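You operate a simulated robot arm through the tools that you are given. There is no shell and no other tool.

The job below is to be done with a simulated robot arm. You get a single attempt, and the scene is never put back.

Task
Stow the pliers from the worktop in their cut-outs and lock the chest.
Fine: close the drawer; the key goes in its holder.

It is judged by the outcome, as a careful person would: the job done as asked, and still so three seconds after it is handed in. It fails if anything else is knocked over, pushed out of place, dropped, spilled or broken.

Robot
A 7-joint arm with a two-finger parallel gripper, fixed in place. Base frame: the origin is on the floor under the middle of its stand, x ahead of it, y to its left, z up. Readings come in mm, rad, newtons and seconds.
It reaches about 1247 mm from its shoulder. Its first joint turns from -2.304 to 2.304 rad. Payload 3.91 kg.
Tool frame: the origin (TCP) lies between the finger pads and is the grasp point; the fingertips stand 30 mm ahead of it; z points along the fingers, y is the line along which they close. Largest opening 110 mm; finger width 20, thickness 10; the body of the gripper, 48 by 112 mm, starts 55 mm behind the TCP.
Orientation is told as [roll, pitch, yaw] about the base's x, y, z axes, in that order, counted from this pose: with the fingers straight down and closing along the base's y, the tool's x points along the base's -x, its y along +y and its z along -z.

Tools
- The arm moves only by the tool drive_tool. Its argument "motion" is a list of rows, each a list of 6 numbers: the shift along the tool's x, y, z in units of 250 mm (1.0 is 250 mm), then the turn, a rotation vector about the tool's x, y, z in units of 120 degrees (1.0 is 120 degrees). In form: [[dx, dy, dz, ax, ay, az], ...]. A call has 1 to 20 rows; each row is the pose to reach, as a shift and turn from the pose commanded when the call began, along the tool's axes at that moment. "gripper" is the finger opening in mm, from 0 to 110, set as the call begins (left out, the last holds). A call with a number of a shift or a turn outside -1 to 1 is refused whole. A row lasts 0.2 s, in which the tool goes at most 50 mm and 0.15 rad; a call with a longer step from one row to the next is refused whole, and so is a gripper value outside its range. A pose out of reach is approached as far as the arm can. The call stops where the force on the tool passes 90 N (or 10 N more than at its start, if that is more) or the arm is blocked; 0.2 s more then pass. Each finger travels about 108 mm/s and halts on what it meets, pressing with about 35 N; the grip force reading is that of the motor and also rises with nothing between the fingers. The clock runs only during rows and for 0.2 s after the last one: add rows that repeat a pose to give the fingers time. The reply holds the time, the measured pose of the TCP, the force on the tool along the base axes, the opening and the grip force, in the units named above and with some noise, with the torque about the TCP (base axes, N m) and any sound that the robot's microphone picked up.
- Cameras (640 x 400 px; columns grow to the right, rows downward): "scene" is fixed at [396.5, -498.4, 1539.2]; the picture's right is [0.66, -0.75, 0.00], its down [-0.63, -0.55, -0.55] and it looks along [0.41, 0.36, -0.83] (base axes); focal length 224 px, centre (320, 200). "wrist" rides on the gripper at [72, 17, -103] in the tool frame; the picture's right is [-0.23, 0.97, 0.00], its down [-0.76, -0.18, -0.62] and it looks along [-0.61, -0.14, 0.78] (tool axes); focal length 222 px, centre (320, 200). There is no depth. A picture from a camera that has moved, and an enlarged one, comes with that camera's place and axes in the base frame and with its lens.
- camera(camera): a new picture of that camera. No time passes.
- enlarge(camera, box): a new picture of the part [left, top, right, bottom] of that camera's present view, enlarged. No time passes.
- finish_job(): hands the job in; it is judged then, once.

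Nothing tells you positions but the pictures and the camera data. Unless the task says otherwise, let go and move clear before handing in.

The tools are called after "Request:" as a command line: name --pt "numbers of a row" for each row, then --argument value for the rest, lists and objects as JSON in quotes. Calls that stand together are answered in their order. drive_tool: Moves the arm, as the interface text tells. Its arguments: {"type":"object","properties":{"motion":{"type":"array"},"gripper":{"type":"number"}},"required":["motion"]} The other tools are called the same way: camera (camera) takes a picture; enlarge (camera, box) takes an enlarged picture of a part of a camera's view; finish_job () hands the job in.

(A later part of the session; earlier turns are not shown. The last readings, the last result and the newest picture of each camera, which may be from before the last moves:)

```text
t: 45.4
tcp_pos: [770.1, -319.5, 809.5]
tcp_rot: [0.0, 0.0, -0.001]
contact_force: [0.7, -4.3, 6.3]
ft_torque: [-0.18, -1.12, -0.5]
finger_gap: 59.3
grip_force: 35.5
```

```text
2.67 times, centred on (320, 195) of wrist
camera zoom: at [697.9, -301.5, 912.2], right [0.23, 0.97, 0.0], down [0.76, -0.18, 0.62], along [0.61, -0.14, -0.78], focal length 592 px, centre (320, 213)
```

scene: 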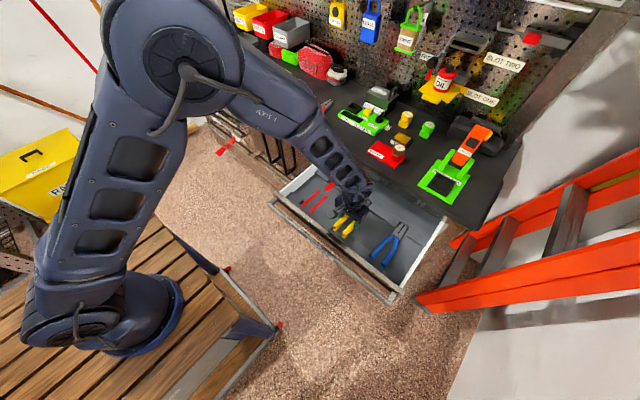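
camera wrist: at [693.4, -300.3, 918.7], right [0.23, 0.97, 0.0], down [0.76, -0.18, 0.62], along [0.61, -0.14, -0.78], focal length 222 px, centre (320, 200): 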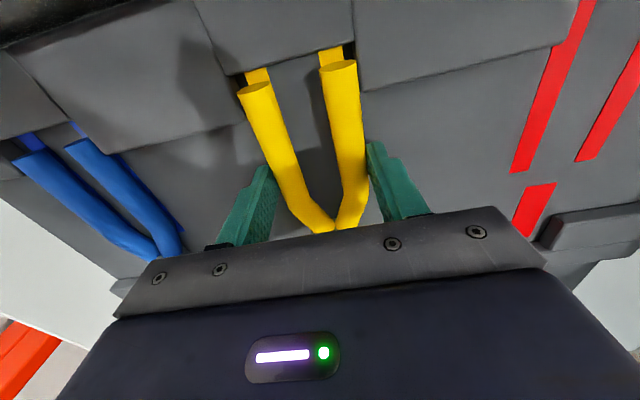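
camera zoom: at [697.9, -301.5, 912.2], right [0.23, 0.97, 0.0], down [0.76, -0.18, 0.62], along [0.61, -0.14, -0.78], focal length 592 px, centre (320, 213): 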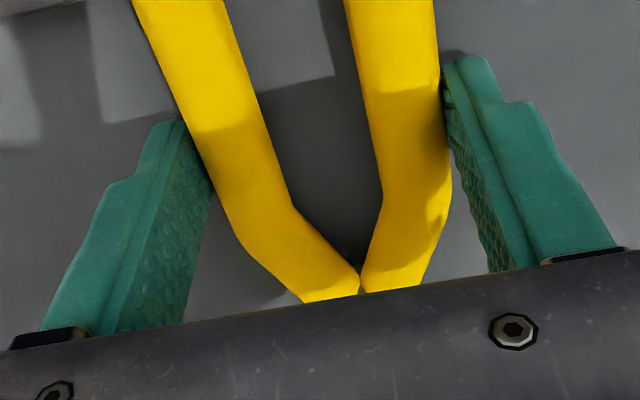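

I think the tip is now resting on the cut-out floor, because the pliers tipped slightly nose-down in the grip. The fingertips are about 2.5 mm above the floor. I'll ease down a bit more and then release.

Request:
drive_tool --pt "0 0 0.004 0 0 0" --pt "0 0 0.007 0 0 0" --pt "0 0 0.007 0 0 0"

Request:
enlarge --camera "wrist" --box '[220, 20, 380, 120]'

Request:
enlarge --camera "scene" --box '[320, 200, 370, 240]'

```text
t: 46.2
tcp_pos: [771.2, -319.0, 807.2]
tcp_rot: [0.0, 0.001, 0.0]
contact_force: [0.5, -6.5, 13.6]
ft_torque: [-0.25, -1.1, -0.48]
finger_gap: 59.6
grip_force: 35.5
```

```text
4.00 times, centred on (300, 70) of wrist
camera zoom: at [697.4, -301.1, 910.7], right [0.23, 0.97, 0.0], down [0.76, -0.18, 0.62], along [0.61, -0.14, -0.78], focal length 888 px, centre (400, 720)
```

zoom: 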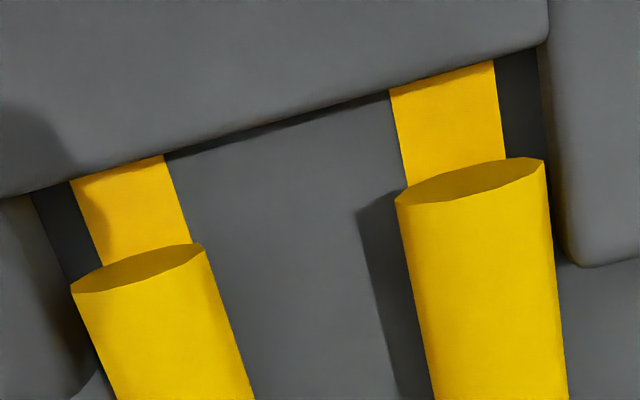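

```text
10.00 times, centred on (345, 220) of scene
camera zoom: at [396.5, -498.4, 1539.2], right [0.66, -0.75, 0.0], down [-0.63, -0.55, -0.55], along [0.41, 0.36, -0.83], focal length 2238 px, centre (70, 0)
```

zoom: 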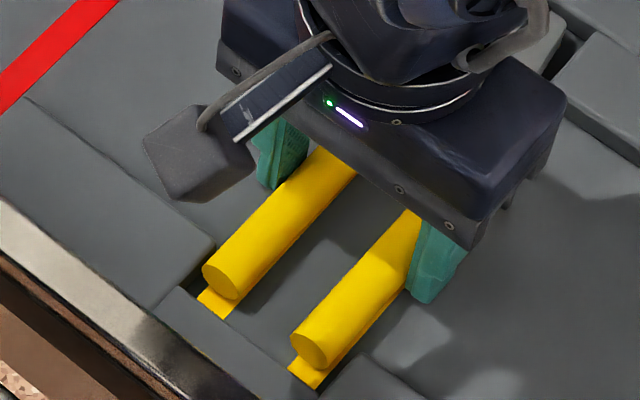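

The handles now sit over the strips, just above the floor. I'll release.

Request:
drive_tool --pt "0 0 0 0 0 0" --pt "0 0 0 0 0 0" --pt "0 0 0 0 0 0" --gripper 76

Request:
enlarge --camera "wrist" --box '[220, 20, 380, 120]'

Request:
drive_tool --pt "0 0 -0.04 0 0 0" --pt "0 0 -0.12 0 0 0" --pt "0 0 -0.24 0 0 0" --pt "0 0 -0.4 0 0 0" --pt "0 0 -0.56 0 0 0" --pt "0 0 -0.72 0 0 0" --pt "0 0 -0.8 0 0 0"

Request:
camera --camera "wrist"

Request:
enlarge --camera "wrist" --box '[180, 20, 420, 170]'

Request:
enlarge --camera "scene" --box '[310, 180, 410, 250]'

```text
t: 47.0
tcp_pos: [770.0, -318.1, 807.1]
tcp_rot: [0.0, 0.0, 0.001]
contact_force: [-0.9, 0.2, 0.8]
ft_torque: [0.0, 0.01, -0.01]
finger_gap: 76.0
grip_force: 0.1
```

```text
4.00 times, centred on (300, 70) of wrist
camera zoom: at [697.4, -300.8, 910.2], right [0.23, 0.97, 0.0], down [0.76, -0.18, 0.62], along [0.61, -0.14, -0.78], focal length 888 px, centre (400, 720)
```

zoom: 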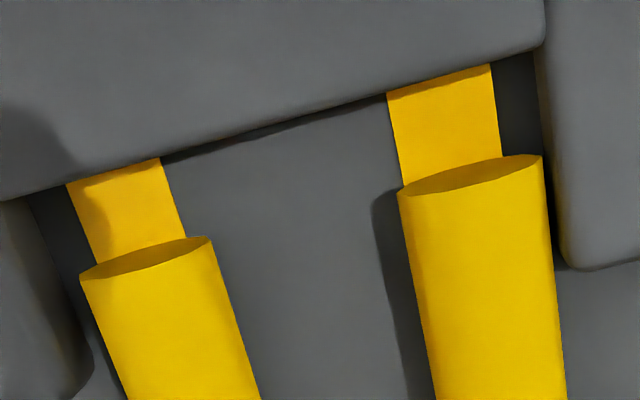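

```text
t: 48.6
tcp_pos: [771.7, -319.2, 1005.3]
tcp_rot: [0.0, 0.0, -0.001]
contact_force: [0.5, -0.1, 0.1]
ft_torque: [0.01, 0.0, 0.02]
finger_gap: 76.0
grip_force: 0.1
```

```text
taken
camera wrist: at [699.2, -301.4, 1108.1], right [0.23, 0.97, 0.0], down [0.76, -0.18, 0.62], along [0.61, -0.14, -0.78], focal length 222 px, centre (320, 200)
```

wrist: 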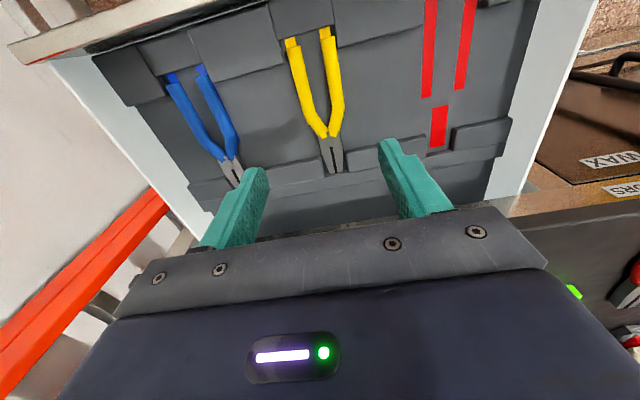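

```text
2.67 times, centred on (300, 95) of wrist
camera zoom: at [699.2, -301.4, 1108.1], right [0.23, 0.97, 0.0], down [0.76, -0.18, 0.62], along [0.61, -0.14, -0.78], focal length 592 px, centre (373, 480)
```

zoom: 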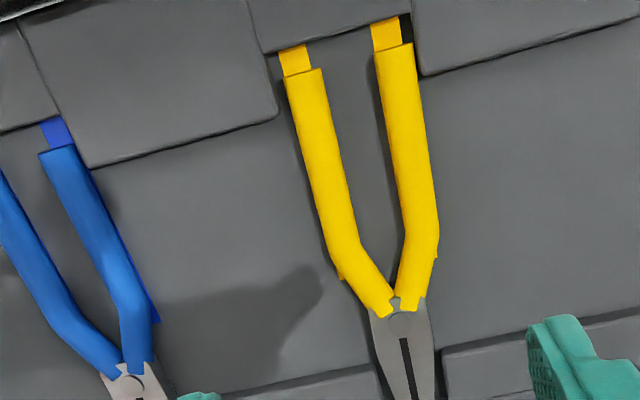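

```text
5.71 times, centred on (360, 215) of scene
camera zoom: at [396.5, -498.4, 1539.2], right [0.66, -0.75, 0.0], down [-0.63, -0.55, -0.55], along [0.41, 0.36, -0.83], focal length 1279 px, centre (91, 114)
```

zoom: 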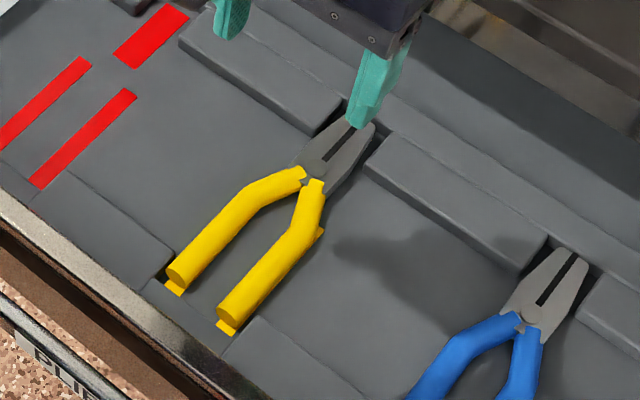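

The yellow pliers are down in their cut-out and look just like the blue pair. Next come the red pliers on the worktop, near (1013, 72) with a yaw of about 3°.

Request:
drive_tool --pt "0 0 -0.15 0 0 0" --pt "0 0.08 -0.28 0 0 0" --pt "0 0.24 -0.3 0 0 0" --pt "0 0.42 -0.3 0 0 0" --pt "0 0.6 -0.3 0 0 0" --pt "0 0.78 -0.3 0 0 0" --pt "0 0.94 -0.3 0 0 0" --pt "0 1.0 -0.3 0 0 0" --gripper 90

Request:
drive_tool --pt "-0.08 0.05 0 0 0 -0.005" --pt "-0.22 0.14 0 0 0 -0.01" --pt "-0.38 0.23 0 0 0 -0.015" --pt "-0.54 0.32 0 0 0 -0.02" --pt "-0.7 0.42 0 0 0 -0.025" --pt "-0.85 0.51 0 0 0 -0.0267" --pt "-0.956 0.568 0.06 0 0 -0.0267" --pt "-0.956 0.568 0.16 0 0 -0.0267" --pt "-0.956 0.568 0.16 0 0 -0.0267" --pt "-0.956 0.568 0.16 0 0 -0.0267"

Request:
camera --camera "wrist"

Request:
enlarge --camera "wrist" --box '[200, 0, 440, 150]'

```text
t: 50.4
tcp_pos: [768.8, -71.6, 1084.9]
tcp_rot: [-0.001, 0.0, 0.0]
contact_force: [0.1, 0.1, 0.0]
ft_torque: [-0.01, 0.04, -0.02]
finger_gap: 89.8
grip_force: 0.0
```

```text
t: 52.6
tcp_pos: [1008.7, 73.4, 1045.7]
tcp_rot: [0.001, -0.001, 0.058]
contact_force: [0.3, 0.4, -0.1]
ft_torque: [-0.01, -0.01, -0.02]
finger_gap: 90.2
grip_force: 0.1
```

```text
taken
camera wrist: at [935.0, 86.2, 1147.3], right [0.17, 0.98, 0.0], down [0.77, -0.14, 0.62], along [0.61, -0.11, -0.78], focal length 222 px, centre (320, 200)
```

wrist: 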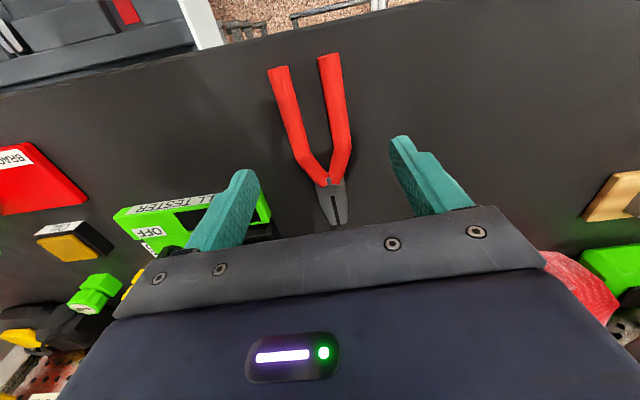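

```text
2.67 times, centred on (320, 75) of wrist
camera zoom: at [935.0, 86.2, 1147.3], right [0.17, 0.98, 0.0], down [0.77, -0.14, 0.62], along [0.61, -0.11, -0.78], focal length 592 px, centre (320, 533)
```

zoom: 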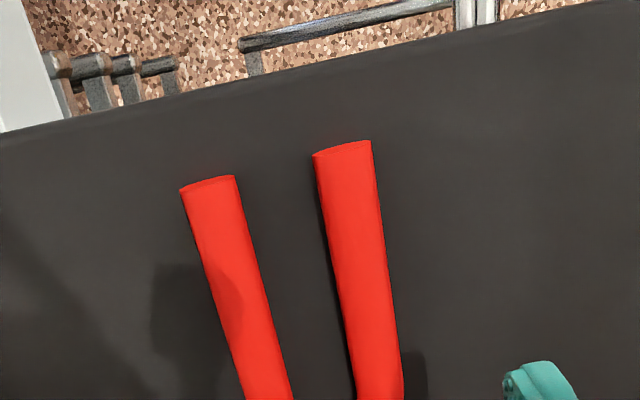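

The red handles sit about 2.5 mm to -y of the TCP, with their ends 51 mm behind it. I'll take a settled reading, then adjust and go down.

Request:
drive_tool --pt "-0.019 -0.01 0 0 0 0.003" --pt "-0.019 -0.01 0.04 0 0 0.003" --pt "-0.019 -0.01 0.04 0 0 0.003" --pt "-0.019 -0.01 0.04 0 0 0.003"

Request:
drive_tool --pt "0 0 0 0 0 0"

Request:
enlarge --camera "wrist" --box '[200, 20, 440, 170]'

```text
t: 53.6
tcp_pos: [1014.0, 69.4, 1032.3]
tcp_rot: [0.0, 0.001, 0.05]
contact_force: [-0.4, 0.6, -0.4]
ft_torque: [-0.03, -0.01, -0.01]
finger_gap: 90.2
grip_force: 0.1
```

```text
t: 54.0
tcp_pos: [1014.7, 70.1, 1032.1]
tcp_rot: [-0.001, 0.0, 0.049]
contact_force: [0.0, -0.1, 0.3]
ft_torque: [0.03, 0.03, -0.03]
finger_gap: 89.9
grip_force: 0.1
```

```text
2.67 times, centred on (320, 95) of wrist
camera zoom: at [940.1, 84.1, 1135.0], right [0.18, 0.98, 0.0], down [0.77, -0.14, 0.62], along [0.61, -0.11, -0.78], focal length 592 px, centre (320, 480)
```

zoom: 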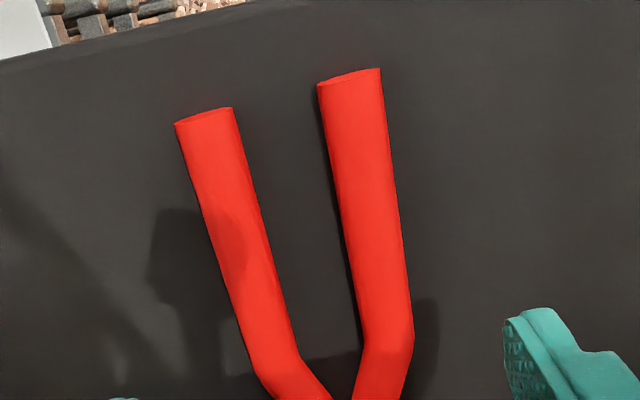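

The pose is settled and matches my tracking. I'll go down around the red handles and close.

Request:
drive_tool --pt "0 0 0.12 0 0 0" --pt "0 0 0.22 0 0 0" --pt "0 0 0.265 0 0 0" --pt "0 0 0.282 0 0 0" --pt "0 0 0.282 0 0 0"

Request:
drive_tool --pt "0 0 0.004 0 0 0" --pt "0 0 0.006 0 0 0" --pt "0 0 0.006 0 0 0"

```text
t: 55.2
tcp_pos: [1015.1, 70.5, 960.4]
tcp_rot: [0.001, 0.001, 0.047]
contact_force: [-0.6, 0.2, 0.2]
ft_torque: [0.03, 0.02, 0.01]
finger_gap: 90.2
grip_force: 0.1
```

```text
t: 56.0
tcp_pos: [1015.9, 71.2, 960.7]
tcp_rot: [-0.001, 0.0, 0.05]
contact_force: [-0.7, 0.0, 1.1]
ft_torque: [-0.08, 0.02, -0.02]
finger_gap: 89.8
grip_force: 0.0
```

I'm right at the worktop surface. I'll close on the red handles.

Request:
drive_tool --pt "0 0 0 0 0 0" --pt "0 0 0 0 0 0" --pt "0 0 0 0 0 0" --pt "0 0 0 0 0 0" --gripper 0

Request:
drive_tool --pt "0 0 -0.008 0 0 0" --pt "0 0 -0.02 0 0 0" --pt "0 0 -0.04 0 0 0" --pt "0 0 -0.06 0 0 0" --pt "0 0 -0.06 0 0 0"

Request:
camera --camera "wrist"

Request:
enlarge --camera "wrist" --box '[220, 40, 380, 140]'

Request:
enlarge --camera "scene" --box '[270, 80, 350, 130]'

```text
t: 57.0
tcp_pos: [1015.2, 69.0, 960.6]
tcp_rot: [0.0, 0.001, 0.049]
contact_force: [-0.2, -4.4, 4.6]
ft_torque: [-0.28, -0.04, -0.09]
finger_gap: 59.4
grip_force: 35.5
```

```text
t: 58.2
tcp_pos: [1014.5, 70.0, 975.1]
tcp_rot: [0.001, 0.0, 0.049]
contact_force: [-0.1, -0.7, -2.6]
ft_torque: [0.02, 0.02, -0.02]
finger_gap: 59.6
grip_force: 35.2
```

```text
taken
camera wrist: at [940.0, 85.1, 1078.2], right [0.18, 0.98, 0.0], down [0.77, -0.14, 0.62], along [0.61, -0.11, -0.78], focal length 222 px, centre (320, 200)
```

wrist: 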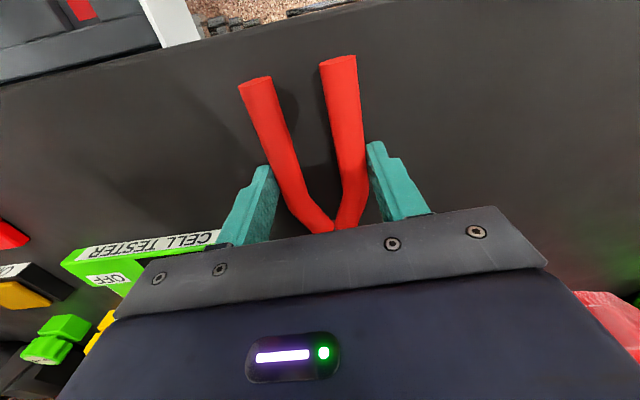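

```text
4.00 times, centred on (300, 90) of wrist
camera zoom: at [940.0, 85.1, 1078.2], right [0.18, 0.98, 0.0], down [0.77, -0.14, 0.62], along [0.61, -0.11, -0.78], focal length 888 px, centre (400, 640)
```

zoom: 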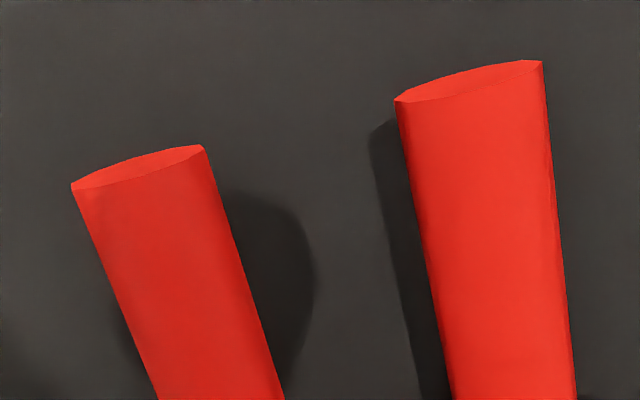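

```text
8.00 times, centred on (310, 105) of scene
camera zoom: at [396.5, -498.4, 1539.2], right [0.66, -0.75, 0.0], down [-0.63, -0.55, -0.55], along [0.41, 0.36, -0.83], focal length 1790 px, centre (400, 960)
```

zoom: 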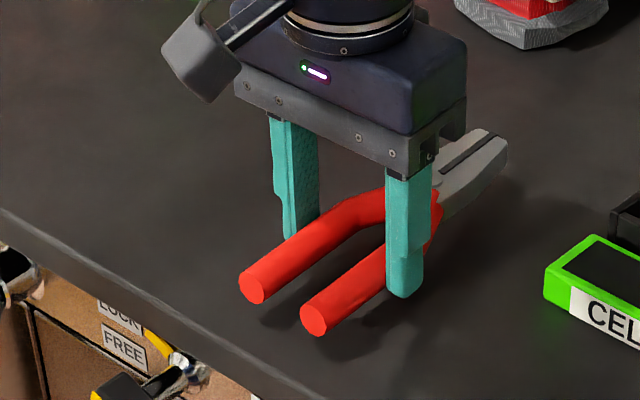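

The red pliers are lifted and level. I'll carry them back the same way to the drawer.

Request:
drive_tool --pt "0 0 -0.12 0 0 0" --pt "0 0 -0.26 0 0 0" --pt "0.08 0.004 -0.34 0 0 0.003" --pt "0.22 0.011 -0.34 0 0 0.007" --pt "0.38 0.019 -0.34 0 0 0.012" --pt "0.54 0.027 -0.34 0 0 0.017" --pt "0.7 0.035 -0.34 0 0 0.022" --pt "0.85 0.042 -0.34 0 0 0.0237" --pt "0.94 0.047 -0.34 0 0 0.0237" --pt "0.968 0.048 -0.34 0 0 0.0237" --pt "0.968 0.048 -0.34 0 0 0.0237"

Request:
drive_tool --pt "0 -0.1 0 0 0 0" --pt "0 -0.26 0 0 0 0" --pt "0 -0.44 0 0 0 0" --pt "0 -0.62 0 0 0 0" --pt "0 -0.79 0 0 0 0" --pt "0 -0.88 0 0 0 0" --pt "0 -0.904 0 0 0 0" --pt "0 -0.904 0 0 0 0" --pt "0 -0.904 0 0 0 0"

Request:
camera --camera "wrist"

Request:
enlarge --camera "wrist" --box '[200, 20, 440, 170]'

```text
t: 60.6
tcp_pos: [773.1, 70.5, 1058.0]
tcp_rot: [0.001, 0.002, 0.001]
contact_force: [0.3, -1.4, -2.5]
ft_torque: [-0.01, 0.05, -0.05]
finger_gap: 59.7
grip_force: 34.7
```

```text
t: 62.6
tcp_pos: [773.6, -157.0, 1058.3]
tcp_rot: [0.001, 0.002, 0.001]
contact_force: [0.5, -0.8, -2.4]
ft_torque: [-0.01, 0.04, -0.01]
finger_gap: 59.6
grip_force: 34.2
```

```text
taken
camera wrist: at [700.0, -138.2, 1162.1], right [0.23, 0.97, 0.0], down [0.76, -0.18, 0.62], along [0.61, -0.14, -0.78], focal length 222 px, centre (320, 200)
```

wrist: 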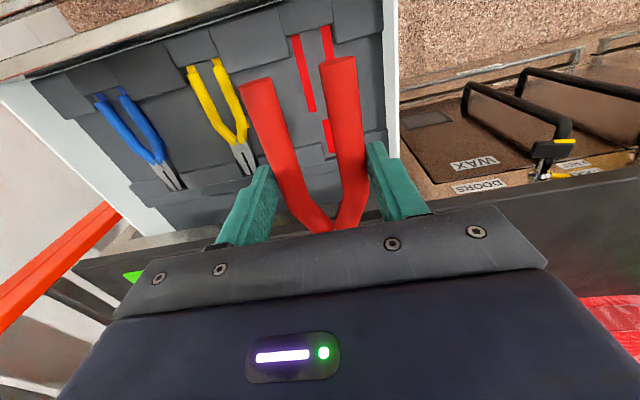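

```text
2.67 times, centred on (320, 95) of wrist
camera zoom: at [700.0, -138.2, 1162.1], right [0.23, 0.97, 0.0], down [0.76, -0.18, 0.62], along [0.61, -0.14, -0.78], focal length 592 px, centre (320, 480)
```

zoom: 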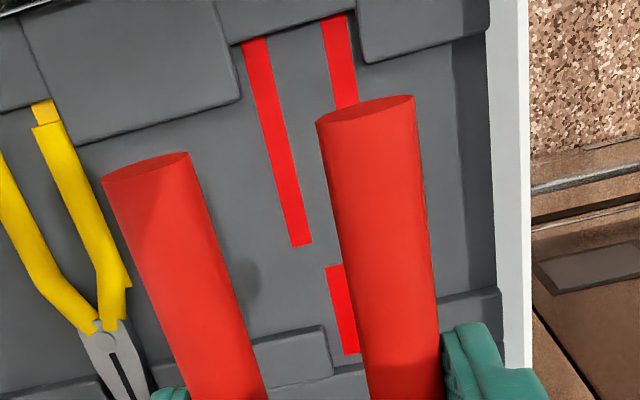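

The red cut-out is lined up within about 1 mm. I'll correct slightly and go part-way down for a closer check.

Request:
drive_tool --pt "0.004 0.004 0.06 0 0 0" --pt "0.004 0.004 0.18 0 0 0" --pt "0.004 0.004 0.32 0 0 0" --pt "0.004 0.004 0.46 0 0 0" --pt "0.004 0.004 0.6 0 0 0" --pt "0.004 0.004 0.74 0 0 0" --pt "0.004 0.004 0.84 0 0 0" --pt "0.004 0.004 0.84 0 0 0" --pt "0.004 0.004 0.84 0 0 0"

Request:
drive_tool --pt "0 0 0 0 0 0"

Request:
camera --camera "wrist"

Request:
enlarge --camera "wrist" --box '[220, 0, 380, 100]'

```text
t: 64.6
tcp_pos: [770.7, -152.5, 850.5]
tcp_rot: [0.0, -0.001, 0.0]
contact_force: [0.3, 0.0, -2.4]
ft_torque: [0.01, 0.04, -0.02]
finger_gap: 59.5
grip_force: 35.0
```

```text
t: 65.0
tcp_pos: [770.1, -151.9, 851.8]
tcp_rot: [0.001, 0.001, -0.001]
contact_force: [0.3, 0.5, -2.4]
ft_torque: [0.04, 0.05, 0.0]
finger_gap: 59.5
grip_force: 35.2
```

```text
taken
camera wrist: at [697.5, -134.1, 953.8], right [0.23, 0.97, 0.0], down [0.76, -0.18, 0.62], along [0.61, -0.14, -0.78], focal length 222 px, centre (320, 200)
```

wrist: 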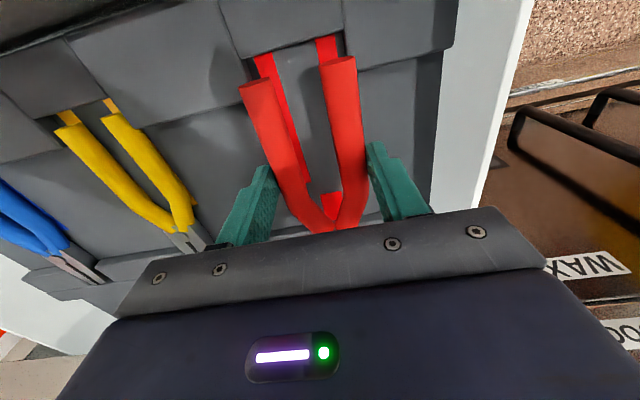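

```text
4.00 times, centred on (300, 50) of wrist
camera zoom: at [697.5, -134.1, 953.8], right [0.23, 0.97, 0.0], down [0.76, -0.18, 0.62], along [0.61, -0.14, -0.78], focal length 888 px, centre (400, 800)
```

zoom: 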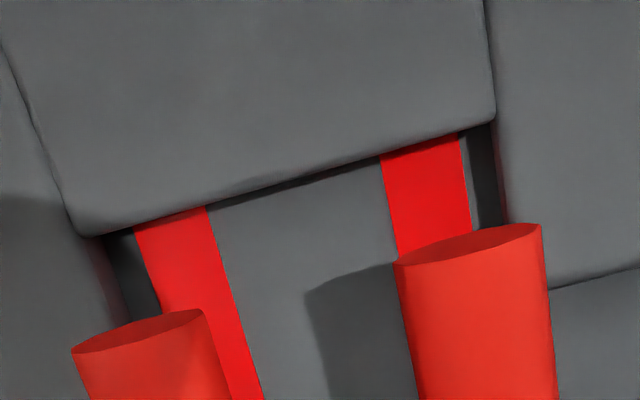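

Close up, I need to move about 3.3 mm to -y, and the x gap is fine. I'll correct, lower to pad level and check again.

Request:
drive_tool --pt "0 -0.013 0 0 0 0" --pt "0 -0.013 0.04 0 0 0" --pt "0 -0.013 0.08 0 0 0" --pt "0 -0.013 0.1 0 0 0" --pt "0 -0.013 0.1 0 0 0" --pt "0 -0.013 0.1 0 0 0"

Request:
enlarge --camera "wrist" --box '[220, 0, 380, 100]'

```text
t: 66.4
tcp_pos: [770.5, -156.3, 825.0]
tcp_rot: [0.0, -0.001, 0.001]
contact_force: [-0.4, 1.4, -2.2]
ft_torque: [-0.01, 0.08, -0.01]
finger_gap: 59.6
grip_force: 35.8
```

```text
4.00 times, centred on (300, 50) of wrist
camera zoom: at [697.9, -139.2, 927.9], right [0.23, 0.97, 0.0], down [0.76, -0.18, 0.62], along [0.61, -0.14, -0.78], focal length 888 px, centre (400, 800)
```

zoom: 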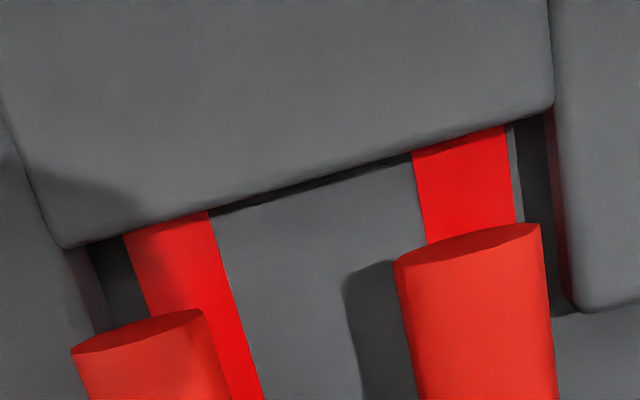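

Now it shows about 1.5 mm the other way, so the arm may still be settling. I'll wait briefly and measure again.

Request:
drive_tool --pt "0 0 0 0 0 0" --pt "0 0 0 0 0 0" --pt "0 0 0 0 0 0" --pt "0 0 0 0 0 0" --pt "0 0 0 0 0 0"

Request:
enlarge --camera "wrist" --box '[220, 0, 380, 100]'

```text
t: 67.6
tcp_pos: [771.3, -157.4, 825.8]
tcp_rot: [0.0, 0.002, 0.001]
contact_force: [-0.2, -0.3, -2.3]
ft_torque: [0.01, 0.06, 0.03]
finger_gap: 59.4
grip_force: 35.0
```

```text
4.00 times, centred on (300, 50) of wrist
camera zoom: at [697.9, -139.2, 927.9], right [0.23, 0.97, 0.0], down [0.76, -0.18, 0.62], along [0.61, -0.14, -0.78], focal length 888 px, centre (400, 800)
```

zoom: 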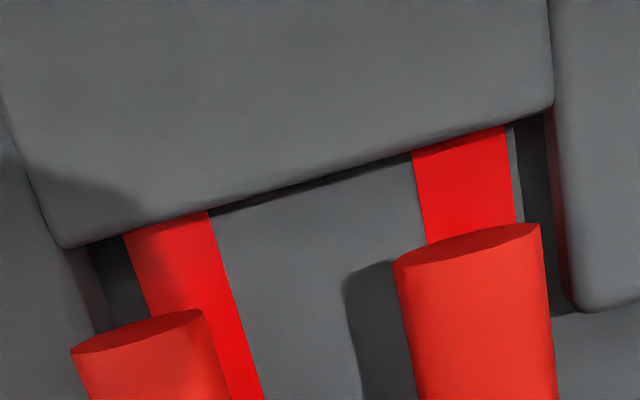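

It's settled, so the offset is real. I'll shift 1.5 mm to +y and check.

Request:
drive_tool --pt "0 0.006 0 0 0 0" --pt "0 0.006 0 0 0 0" --pt "0 0.006 0 0 0 0"

Request:
enlarge --camera "wrist" --box '[220, 0, 380, 100]'

```text
t: 68.4
tcp_pos: [771.9, -154.8, 824.5]
tcp_rot: [0.0, -0.001, 0.001]
contact_force: [0.6, -0.8, -3.2]
ft_torque: [-0.01, 0.01, 0.0]
finger_gap: 59.3
grip_force: 35.3
```

```text
4.00 times, centred on (300, 50) of wrist
camera zoom: at [697.7, -137.8, 927.7], right [0.23, 0.97, 0.0], down [0.76, -0.18, 0.62], along [0.61, -0.14, -0.78], focal length 888 px, centre (400, 800)
```

zoom: 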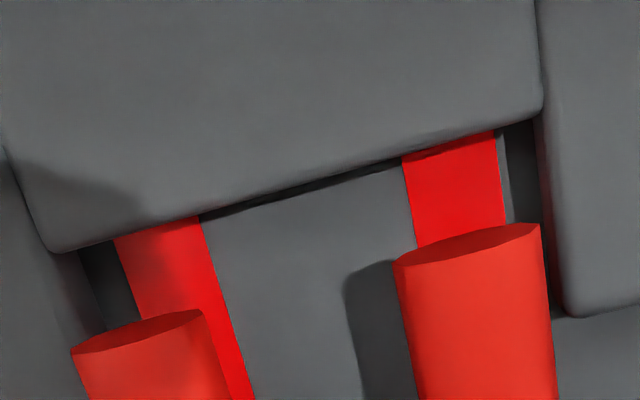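

It's centred now. I'll lower into the cut-out while watching the force.

Request:
drive_tool --pt "0 0 0.012 0 0 0" --pt "0 0 0.024 0 0 0" --pt "0 0 0.036 0 0 0" --pt "0 0 0.036 0 0 0"

Request:
drive_tool --pt "0 0 0.008 0 0 0" --pt "0 0 0.016 0 0 0" --pt "0 0 0.016 0 0 0"

Request:
enlarge --camera "wrist" --box '[220, 20, 380, 120]'

```text
t: 69.4
tcp_pos: [770.3, -155.9, 816.0]
tcp_rot: [0.001, 0.001, -0.001]
contact_force: [0.8, 0.1, -2.9]
ft_torque: [0.0, 0.04, -0.01]
finger_gap: 59.6
grip_force: 35.0
```

```text
t: 70.2
tcp_pos: [772.4, -156.0, 811.1]
tcp_rot: [0.0, 0.0, 0.0]
contact_force: [0.2, -0.1, -2.8]
ft_torque: [0.01, 0.03, 0.0]
finger_gap: 59.4
grip_force: 35.5
```

```text
4.00 times, centred on (300, 70) of wrist
camera zoom: at [697.9, -138.2, 914.5], right [0.23, 0.97, 0.0], down [0.76, -0.18, 0.62], along [0.61, -0.14, -0.78], focal length 888 px, centre (400, 720)
```

zoom: 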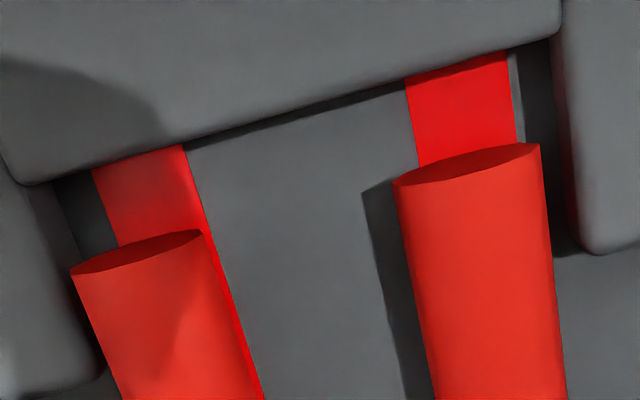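

No contact yet. I'll nudge 0.5 mm to +y and keep going down.

Request:
drive_tool --pt "0 0.002 0.004 0 0 0" --pt "0 0.002 0.01 0 0 0" --pt "0 0.002 0.01 0 0 0"

Request:
drive_tool --pt "0 0 0.004 0 0 0" --pt "0 0 0.008 0 0 0" --pt "0 0 0.008 0 0 0"

Request:
enlarge --camera "wrist" --box '[220, 20, 380, 120]'

```text
t: 71.0
tcp_pos: [771.1, -156.1, 809.2]
tcp_rot: [-0.002, 0.001, -0.001]
contact_force: [-0.1, 0.3, -3.0]
ft_torque: [-0.02, 0.03, -0.04]
finger_gap: 59.7
grip_force: 35.6
```

```text
t: 71.8
tcp_pos: [772.7, -154.7, 806.7]
tcp_rot: [-0.002, -0.001, 0.0]
contact_force: [-0.8, -0.6, -1.7]
ft_torque: [-0.01, 0.05, 0.01]
finger_gap: 59.6
grip_force: 35.2
```

```text
4.00 times, centred on (300, 70) of wrist
camera zoom: at [698.7, -138.1, 910.3], right [0.23, 0.97, 0.0], down [0.76, -0.18, 0.62], along [0.61, -0.14, -0.78], focal length 888 px, centre (400, 720)
```

zoom: 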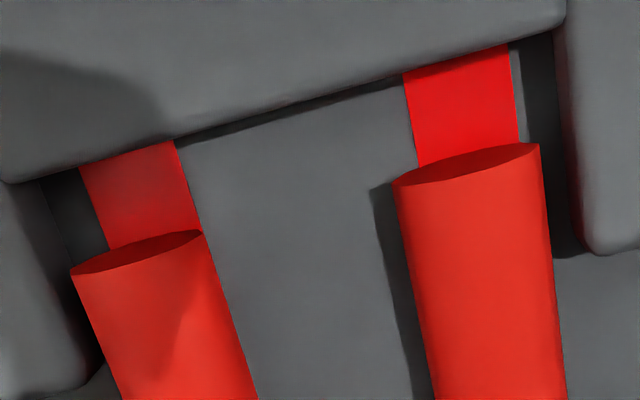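

Still free, with the floor about a millimetre below. One more small step, then I'll release.

Request:
drive_tool --pt "0 0 0.003 0 0 0" --pt "0 0 0.005 0 0 0" --pt "0 0 0.005 0 0 0"

Request:
drive_tool --pt "0 0 0 0 0 0" --pt "0 0 0 0 0 0" --pt "0 0 0 0 0 0" --gripper 76

Request:
drive_tool --pt "0 0 -0.04 0 0 0" --pt "0 0 -0.12 0 0 0" --pt "0 0 -0.24 0 0 0" --pt "0 0 -0.4 0 0 0" --pt "0 0 -0.56 0 0 0" --pt "0 0 -0.72 0 0 0" --pt "0 0 -0.8 0 0 0"

Request:
camera --camera "wrist"

Request:
enlarge --camera "wrist" --box '[160, 20, 400, 190]'

Request:
enlarge --camera "scene" --box '[280, 160, 420, 270]'

```text
t: 72.6
tcp_pos: [772.8, -155.6, 806.4]
tcp_rot: [-0.001, -0.001, 0.0]
contact_force: [-0.2, 0.3, -3.5]
ft_torque: [0.0, 0.02, -0.03]
finger_gap: 59.3
grip_force: 34.7
```

```text
t: 73.4
tcp_pos: [772.8, -156.1, 808.2]
tcp_rot: [0.0, 0.0, -0.002]
contact_force: [0.1, 0.4, 0.2]
ft_torque: [0.02, 0.0, -0.03]
finger_gap: 76.1
grip_force: 0.0
```

```text
t: 75.0
tcp_pos: [772.1, -155.6, 1007.3]
tcp_rot: [-0.001, 0.0, 0.002]
contact_force: [0.5, 1.1, -0.9]
ft_torque: [0.01, 0.02, -0.02]
finger_gap: 76.0
grip_force: 0.0
```

```text
taken
camera wrist: at [699.0, -137.1, 1110.0], right [0.23, 0.97, 0.0], down [0.76, -0.18, 0.62], along [0.61, -0.14, -0.78], focal length 222 px, centre (320, 200)
```

wrist: 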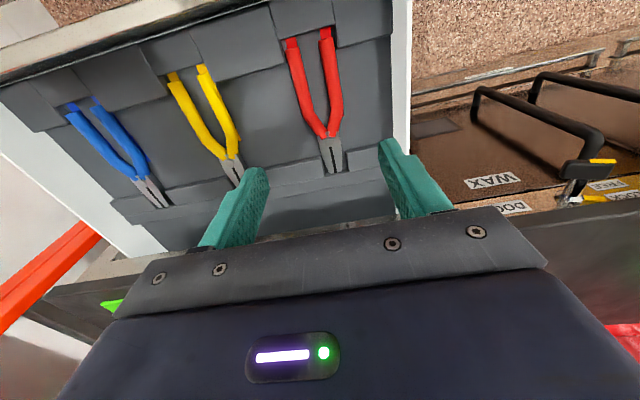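

```text
2.35 times, centred on (280, 105) of wrist
camera zoom: at [699.0, -137.1, 1110.0], right [0.23, 0.97, 0.0], down [0.76, -0.18, 0.62], along [0.61, -0.14, -0.78], focal length 523 px, centre (414, 424)
```

zoom: 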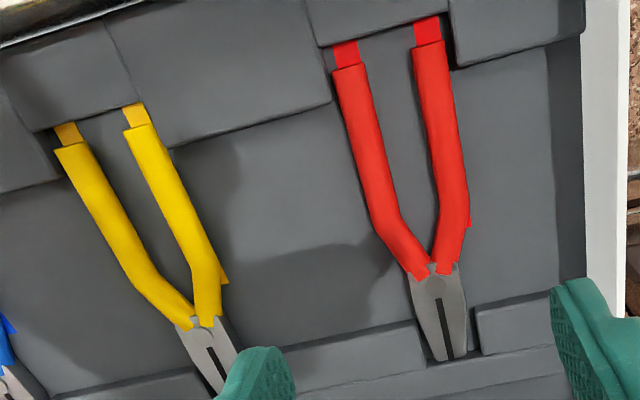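

```text
3.64 times, centred on (350, 215) of scene
camera zoom: at [396.5, -498.4, 1539.2], right [0.66, -0.75, 0.0], down [-0.63, -0.55, -0.55], along [0.41, 0.36, -0.83], focal length 814 px, centre (211, 146)
```

zoom: 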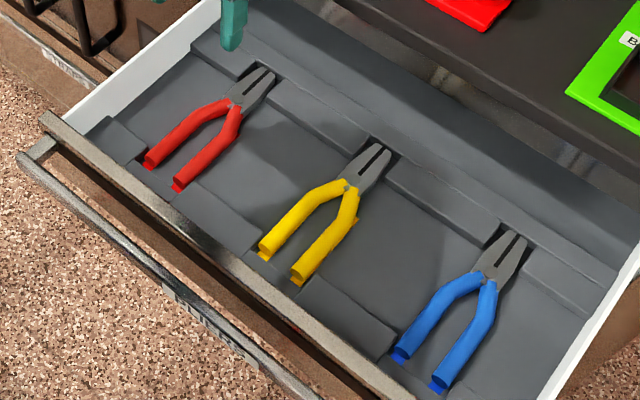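

All three pliers are in their cut-outs. Next is the drawer, so I'll back off in -x to see its front panel and handle.

Request:
drive_tool --pt "0.15 -0.05 -0.05 0 0 0" --pt "0.33 -0.12 -0.1 0 0 0" --pt "0.52 -0.2 -0.1 0 0 0" --pt "0.7 -0.28 -0.1 0 0 0" --pt "0.88 -0.35 -0.1 0 0 0" --pt "1.0 -0.4 -0.1 0 0 0" --pt "1.0 -0.4 -0.1 0 0 0" --gripper 0

Request:
camera --camera "wrist"

Request:
camera --camera "scene"

```text
refused: row 3 steps farther than a row can; nothing moved
```

```text
taken
camera wrist: at [699.0, -137.1, 1110.0], right [0.23, 0.97, 0.0], down [0.76, -0.18, 0.62], along [0.61, -0.14, -0.78], focal length 222 px, centre (320, 200)
```

wrist: 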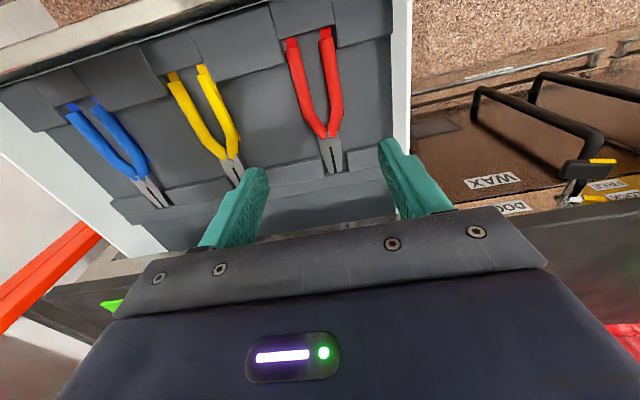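

```text
taken
```

scene: 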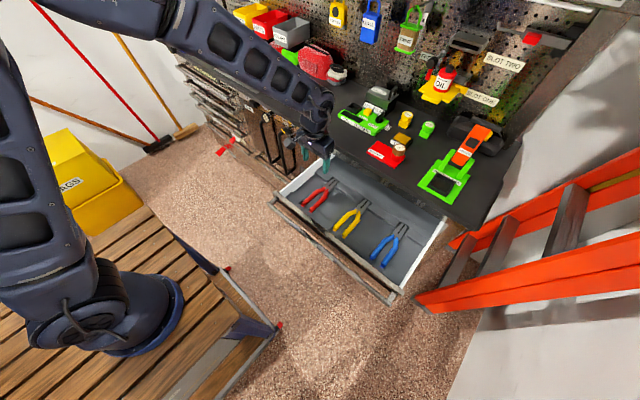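

One step was slightly too long, so I'll resend it with smaller steps.

Request:
drive_tool --pt "0.13 -0.05 -0.04 0 0 0" --pt "0.29 -0.11 -0.08 0 0 0" --pt "0.46 -0.18 -0.1 0 0 0" --pt "0.63 -0.25 -0.1 0 0 0" --pt "0.8 -0.32 -0.1 0 0 0" --pt "0.94 -0.38 -0.1 0 0 0" --pt "1.0 -0.4 -0.1 0 0 0" --pt "1.0 -0.4 -0.1 0 0 0" --pt "1.0 -0.4 -0.1 0 0 0" --gripper 0

Request:
camera --camera "wrist"

Request:
camera --camera "scene"

```text
t: 77.0
tcp_pos: [519.2, -253.3, 1031.7]
tcp_rot: [-0.001, 0.0, 0.0]
contact_force: [-0.2, -0.3, -0.2]
ft_torque: [0.01, -0.02, 0.02]
finger_gap: 0.0
grip_force: 34.6
```

```text
taken
camera wrist: at [445.8, -236.1, 1134.5], right [0.23, 0.97, 0.0], down [0.76, -0.18, 0.62], along [0.61, -0.14, -0.78], focal length 222 px, centre (320, 200)
```

wrist: 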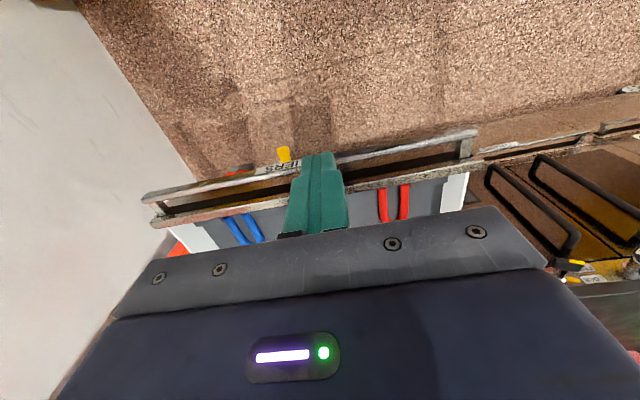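

```text
taken
```

scene: 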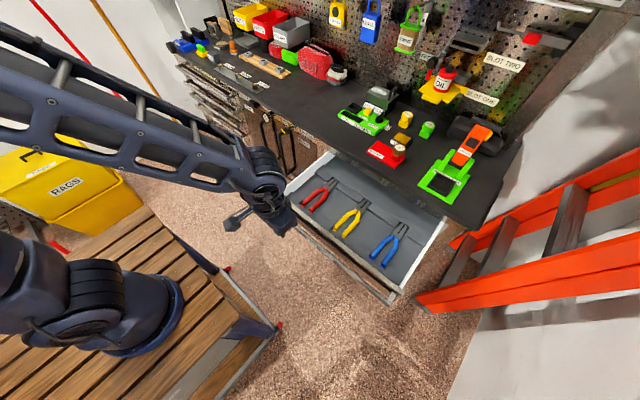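

Request:
enlarge --camera "wrist" --box '[130, 160, 290, 260]'

Request:
enlarge --camera "wrist" --box '[340, 110, 500, 210]'

Request:
enlarge --camera "scene" --box '[260, 180, 340, 230]'

Request:
enlarge --camera "scene" --box '[370, 260, 450, 310]'

```text
4.00 times, centred on (210, 210) of wrist
camera zoom: at [445.8, -236.1, 1134.5], right [0.23, 0.97, 0.0], down [0.76, -0.18, 0.62], along [0.61, -0.14, -0.78], focal length 888 px, centre (760, 160)
```

zoom: 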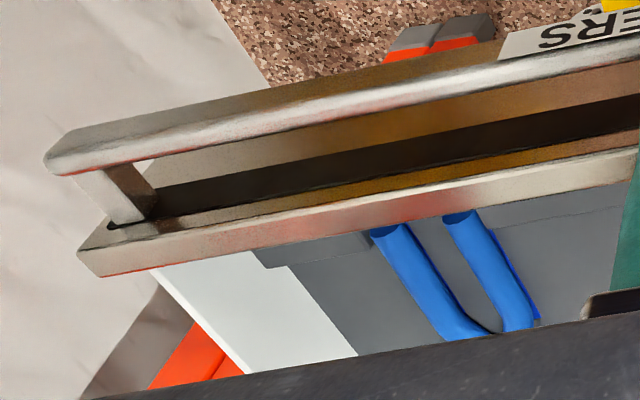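

```text
4.00 times, centred on (420, 160) of wrist
camera zoom: at [445.8, -236.1, 1134.5], right [0.23, 0.97, 0.0], down [0.76, -0.18, 0.62], along [0.61, -0.14, -0.78], focal length 888 px, centre (-80, 360)
```

zoom: 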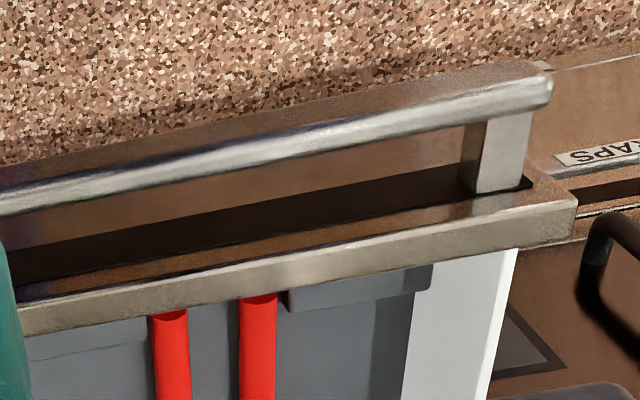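

```text
8.00 times, centred on (300, 205) of scene
camera zoom: at [396.5, -498.4, 1539.2], right [0.66, -0.75, 0.0], down [-0.63, -0.55, -0.55], along [0.41, 0.36, -0.83], focal length 1790 px, centre (480, 160)
```

zoom: 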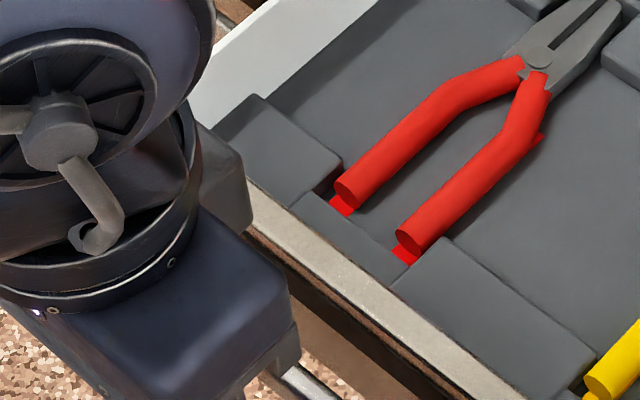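

```text
8.00 times, centred on (410, 285) of scene
camera zoom: at [396.5, -498.4, 1539.2], right [0.66, -0.75, 0.0], down [-0.63, -0.55, -0.55], along [0.41, 0.36, -0.83], focal length 1790 px, centre (-400, -480)
```

zoom: 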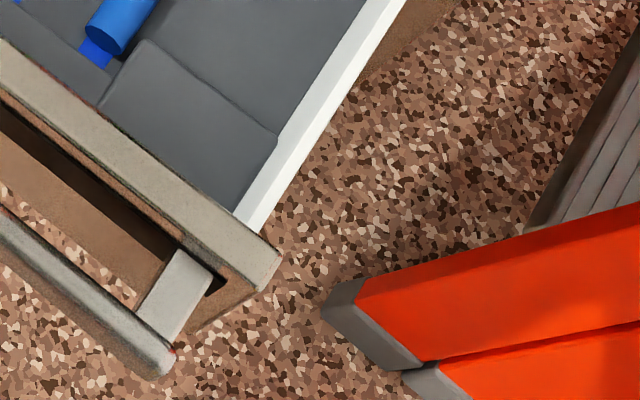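

The handle bar is near x = 605, z = 842, and the panel is centred near y = -318. I'll lower closed fingers in front of the bar's centre.

Request:
drive_tool --pt "-0.08 -0.1 0.05 0 0 0" --pt "-0.15 -0.2 0.15 0 0 0" --pt "-0.2 -0.25 0.3 0 0 0" --pt "-0.2 -0.25 0.46 0 0 0" --pt "-0.2 -0.25 0.6 0 0 0" --pt "-0.2 -0.25 0.68 0 0 0" --pt "-0.2 -0.25 0.68 0 0 0" --pt "-0.2 -0.25 0.68 0 0 0"

Request:
camera --camera "wrist"

Request:
enlarge --camera "scene" --box '[250, 170, 410, 290]'

```text
t: 78.8
tcp_pos: [572.7, -317.1, 860.6]
tcp_rot: [-0.001, 0.0, -0.002]
contact_force: [-0.5, -0.1, 0.6]
ft_torque: [0.02, 0.03, 0.0]
finger_gap: 0.0
grip_force: 34.8
```

```text
taken
camera wrist: at [499.7, -299.8, 963.2], right [0.23, 0.97, 0.0], down [0.76, -0.18, 0.62], along [0.61, -0.14, -0.78], focal length 222 px, centre (320, 200)
```

wrist: 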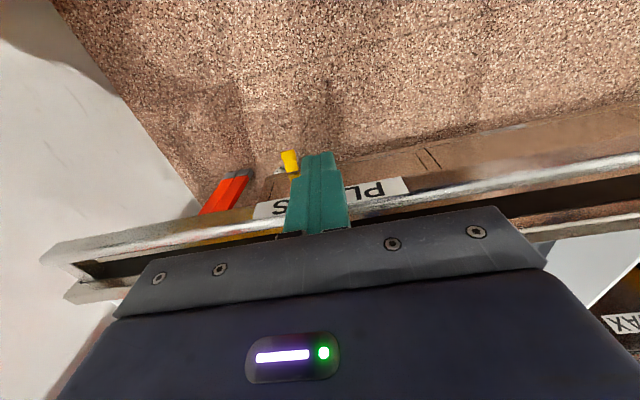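

```text
3.33 times, centred on (330, 230) of scene
camera zoom: at [396.5, -498.4, 1539.2], right [0.66, -0.75, 0.0], down [-0.63, -0.55, -0.55], along [0.41, 0.36, -0.83], focal length 746 px, centre (287, 100)
```

zoom: 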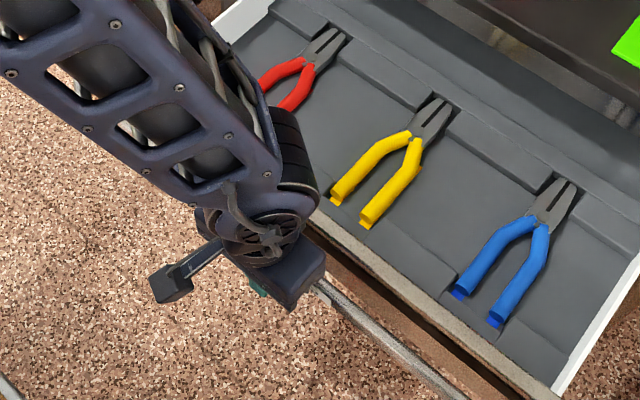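

The fingers are in front of the bar. I'll lower 10 mm more for solid contact, then advance gently until it touches.

Request:
drive_tool --pt "0 0 0.02 0 0 0" --pt "0 0 0.04 0 0 0" --pt "-0.03 0 0.04 0 0 0" --pt "-0.06 0 0.04 0 0 0" --pt "-0.09 0 0.04 0 0 0" --pt "-0.12 0 0.04 0 0 0"

Request:
camera --camera "wrist"

Request:
camera --camera "scene"

```text
t: 80.2
tcp_pos: [603.7, -318.3, 851.8]
tcp_rot: [0.0, -0.001, 0.0]
contact_force: [0.2, 0.1, 0.0]
ft_torque: [0.01, -0.01, 0.0]
finger_gap: 0.0
grip_force: 34.9
```

```text
taken
camera wrist: at [530.1, -300.6, 954.2], right [0.23, 0.97, 0.0], down [0.76, -0.18, 0.62], along [0.61, -0.14, -0.78], focal length 222 px, centre (320, 200)
```

wrist: 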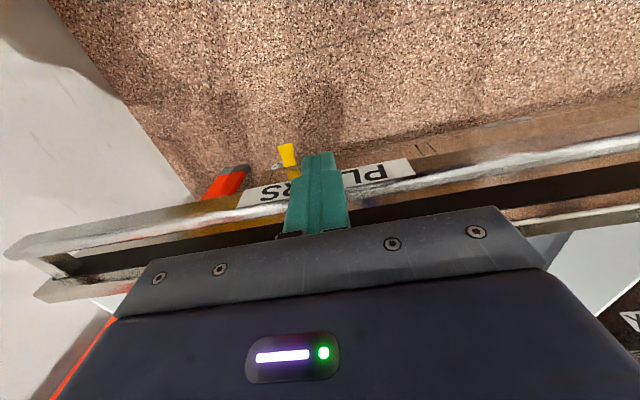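

```text
taken
```

scene: 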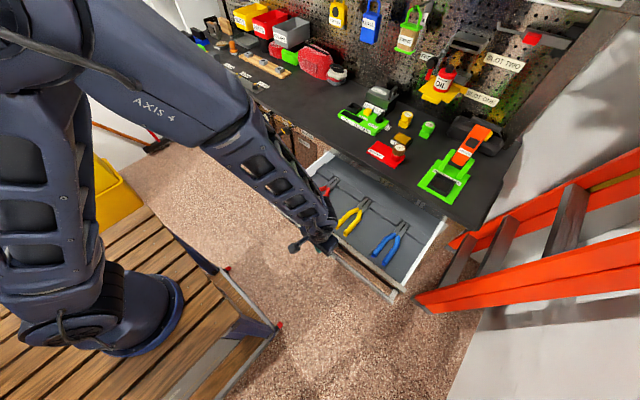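

The drawer is already moving with the fingers (about 13 mm) with almost no resistance. I'll keep pushing slowly and steadily.

Request:
drive_tool --pt "-0.03 0 0 0 0 0" --pt "-0.07 0 0 0 0 0" --pt "-0.11 0 0 0 0 0" --pt "-0.15 0 0 0 0 0" --pt "-0.19 0 0 0 0 0" --pt "-0.23 0 0 0 0 0" --pt "-0.27 0 0 0 0 0" --pt "-0.31 0 0 0 0 0" --pt "-0.35 0 0 0 0 0" --pt "-0.39 0 0 0 0 0" --pt "-0.43 0 0 0 0 0" --pt "-0.47 0 0 0 0 0" --pt "-0.51 0 0 0 0 0" --pt "-0.54 0 0 0 0 0" --pt "-0.57 0 0 0 0 0" --pt "-0.6 0 0 0 0 0"

Request:
camera --camera "wrist"

Request:
camera --camera "scene"

```text
t: 83.6
tcp_pos: [752.0, -320.5, 851.3]
tcp_rot: [0.002, -0.002, 0.001]
contact_force: [-0.6, -0.5, 0.5]
ft_torque: [0.0, 0.02, 0.01]
finger_gap: 0.0
grip_force: 35.1
```

```text
taken
camera wrist: at [679.1, -301.6, 954.4], right [0.23, 0.97, 0.0], down [0.76, -0.18, 0.62], along [0.61, -0.14, -0.78], focal length 222 px, centre (320, 200)
```

wrist: 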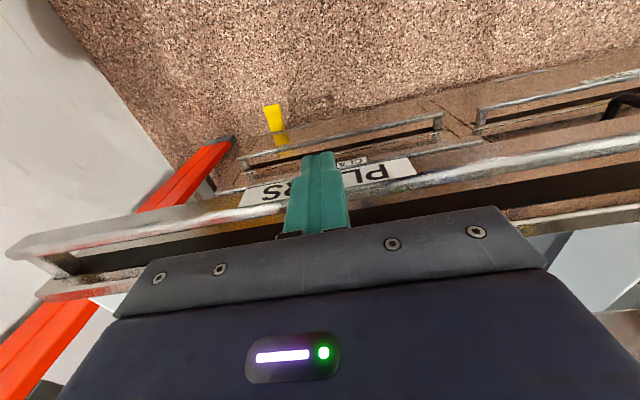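

```text
taken
```

scene: 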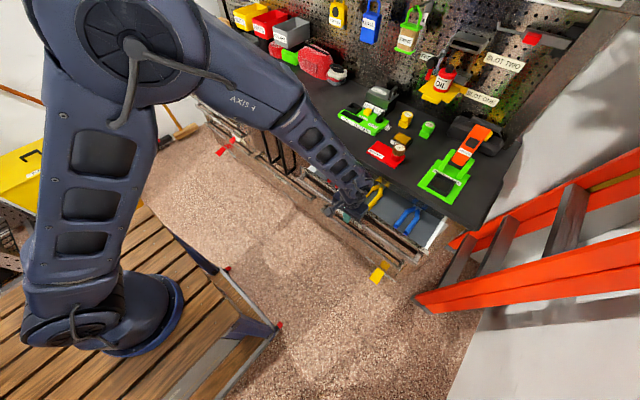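

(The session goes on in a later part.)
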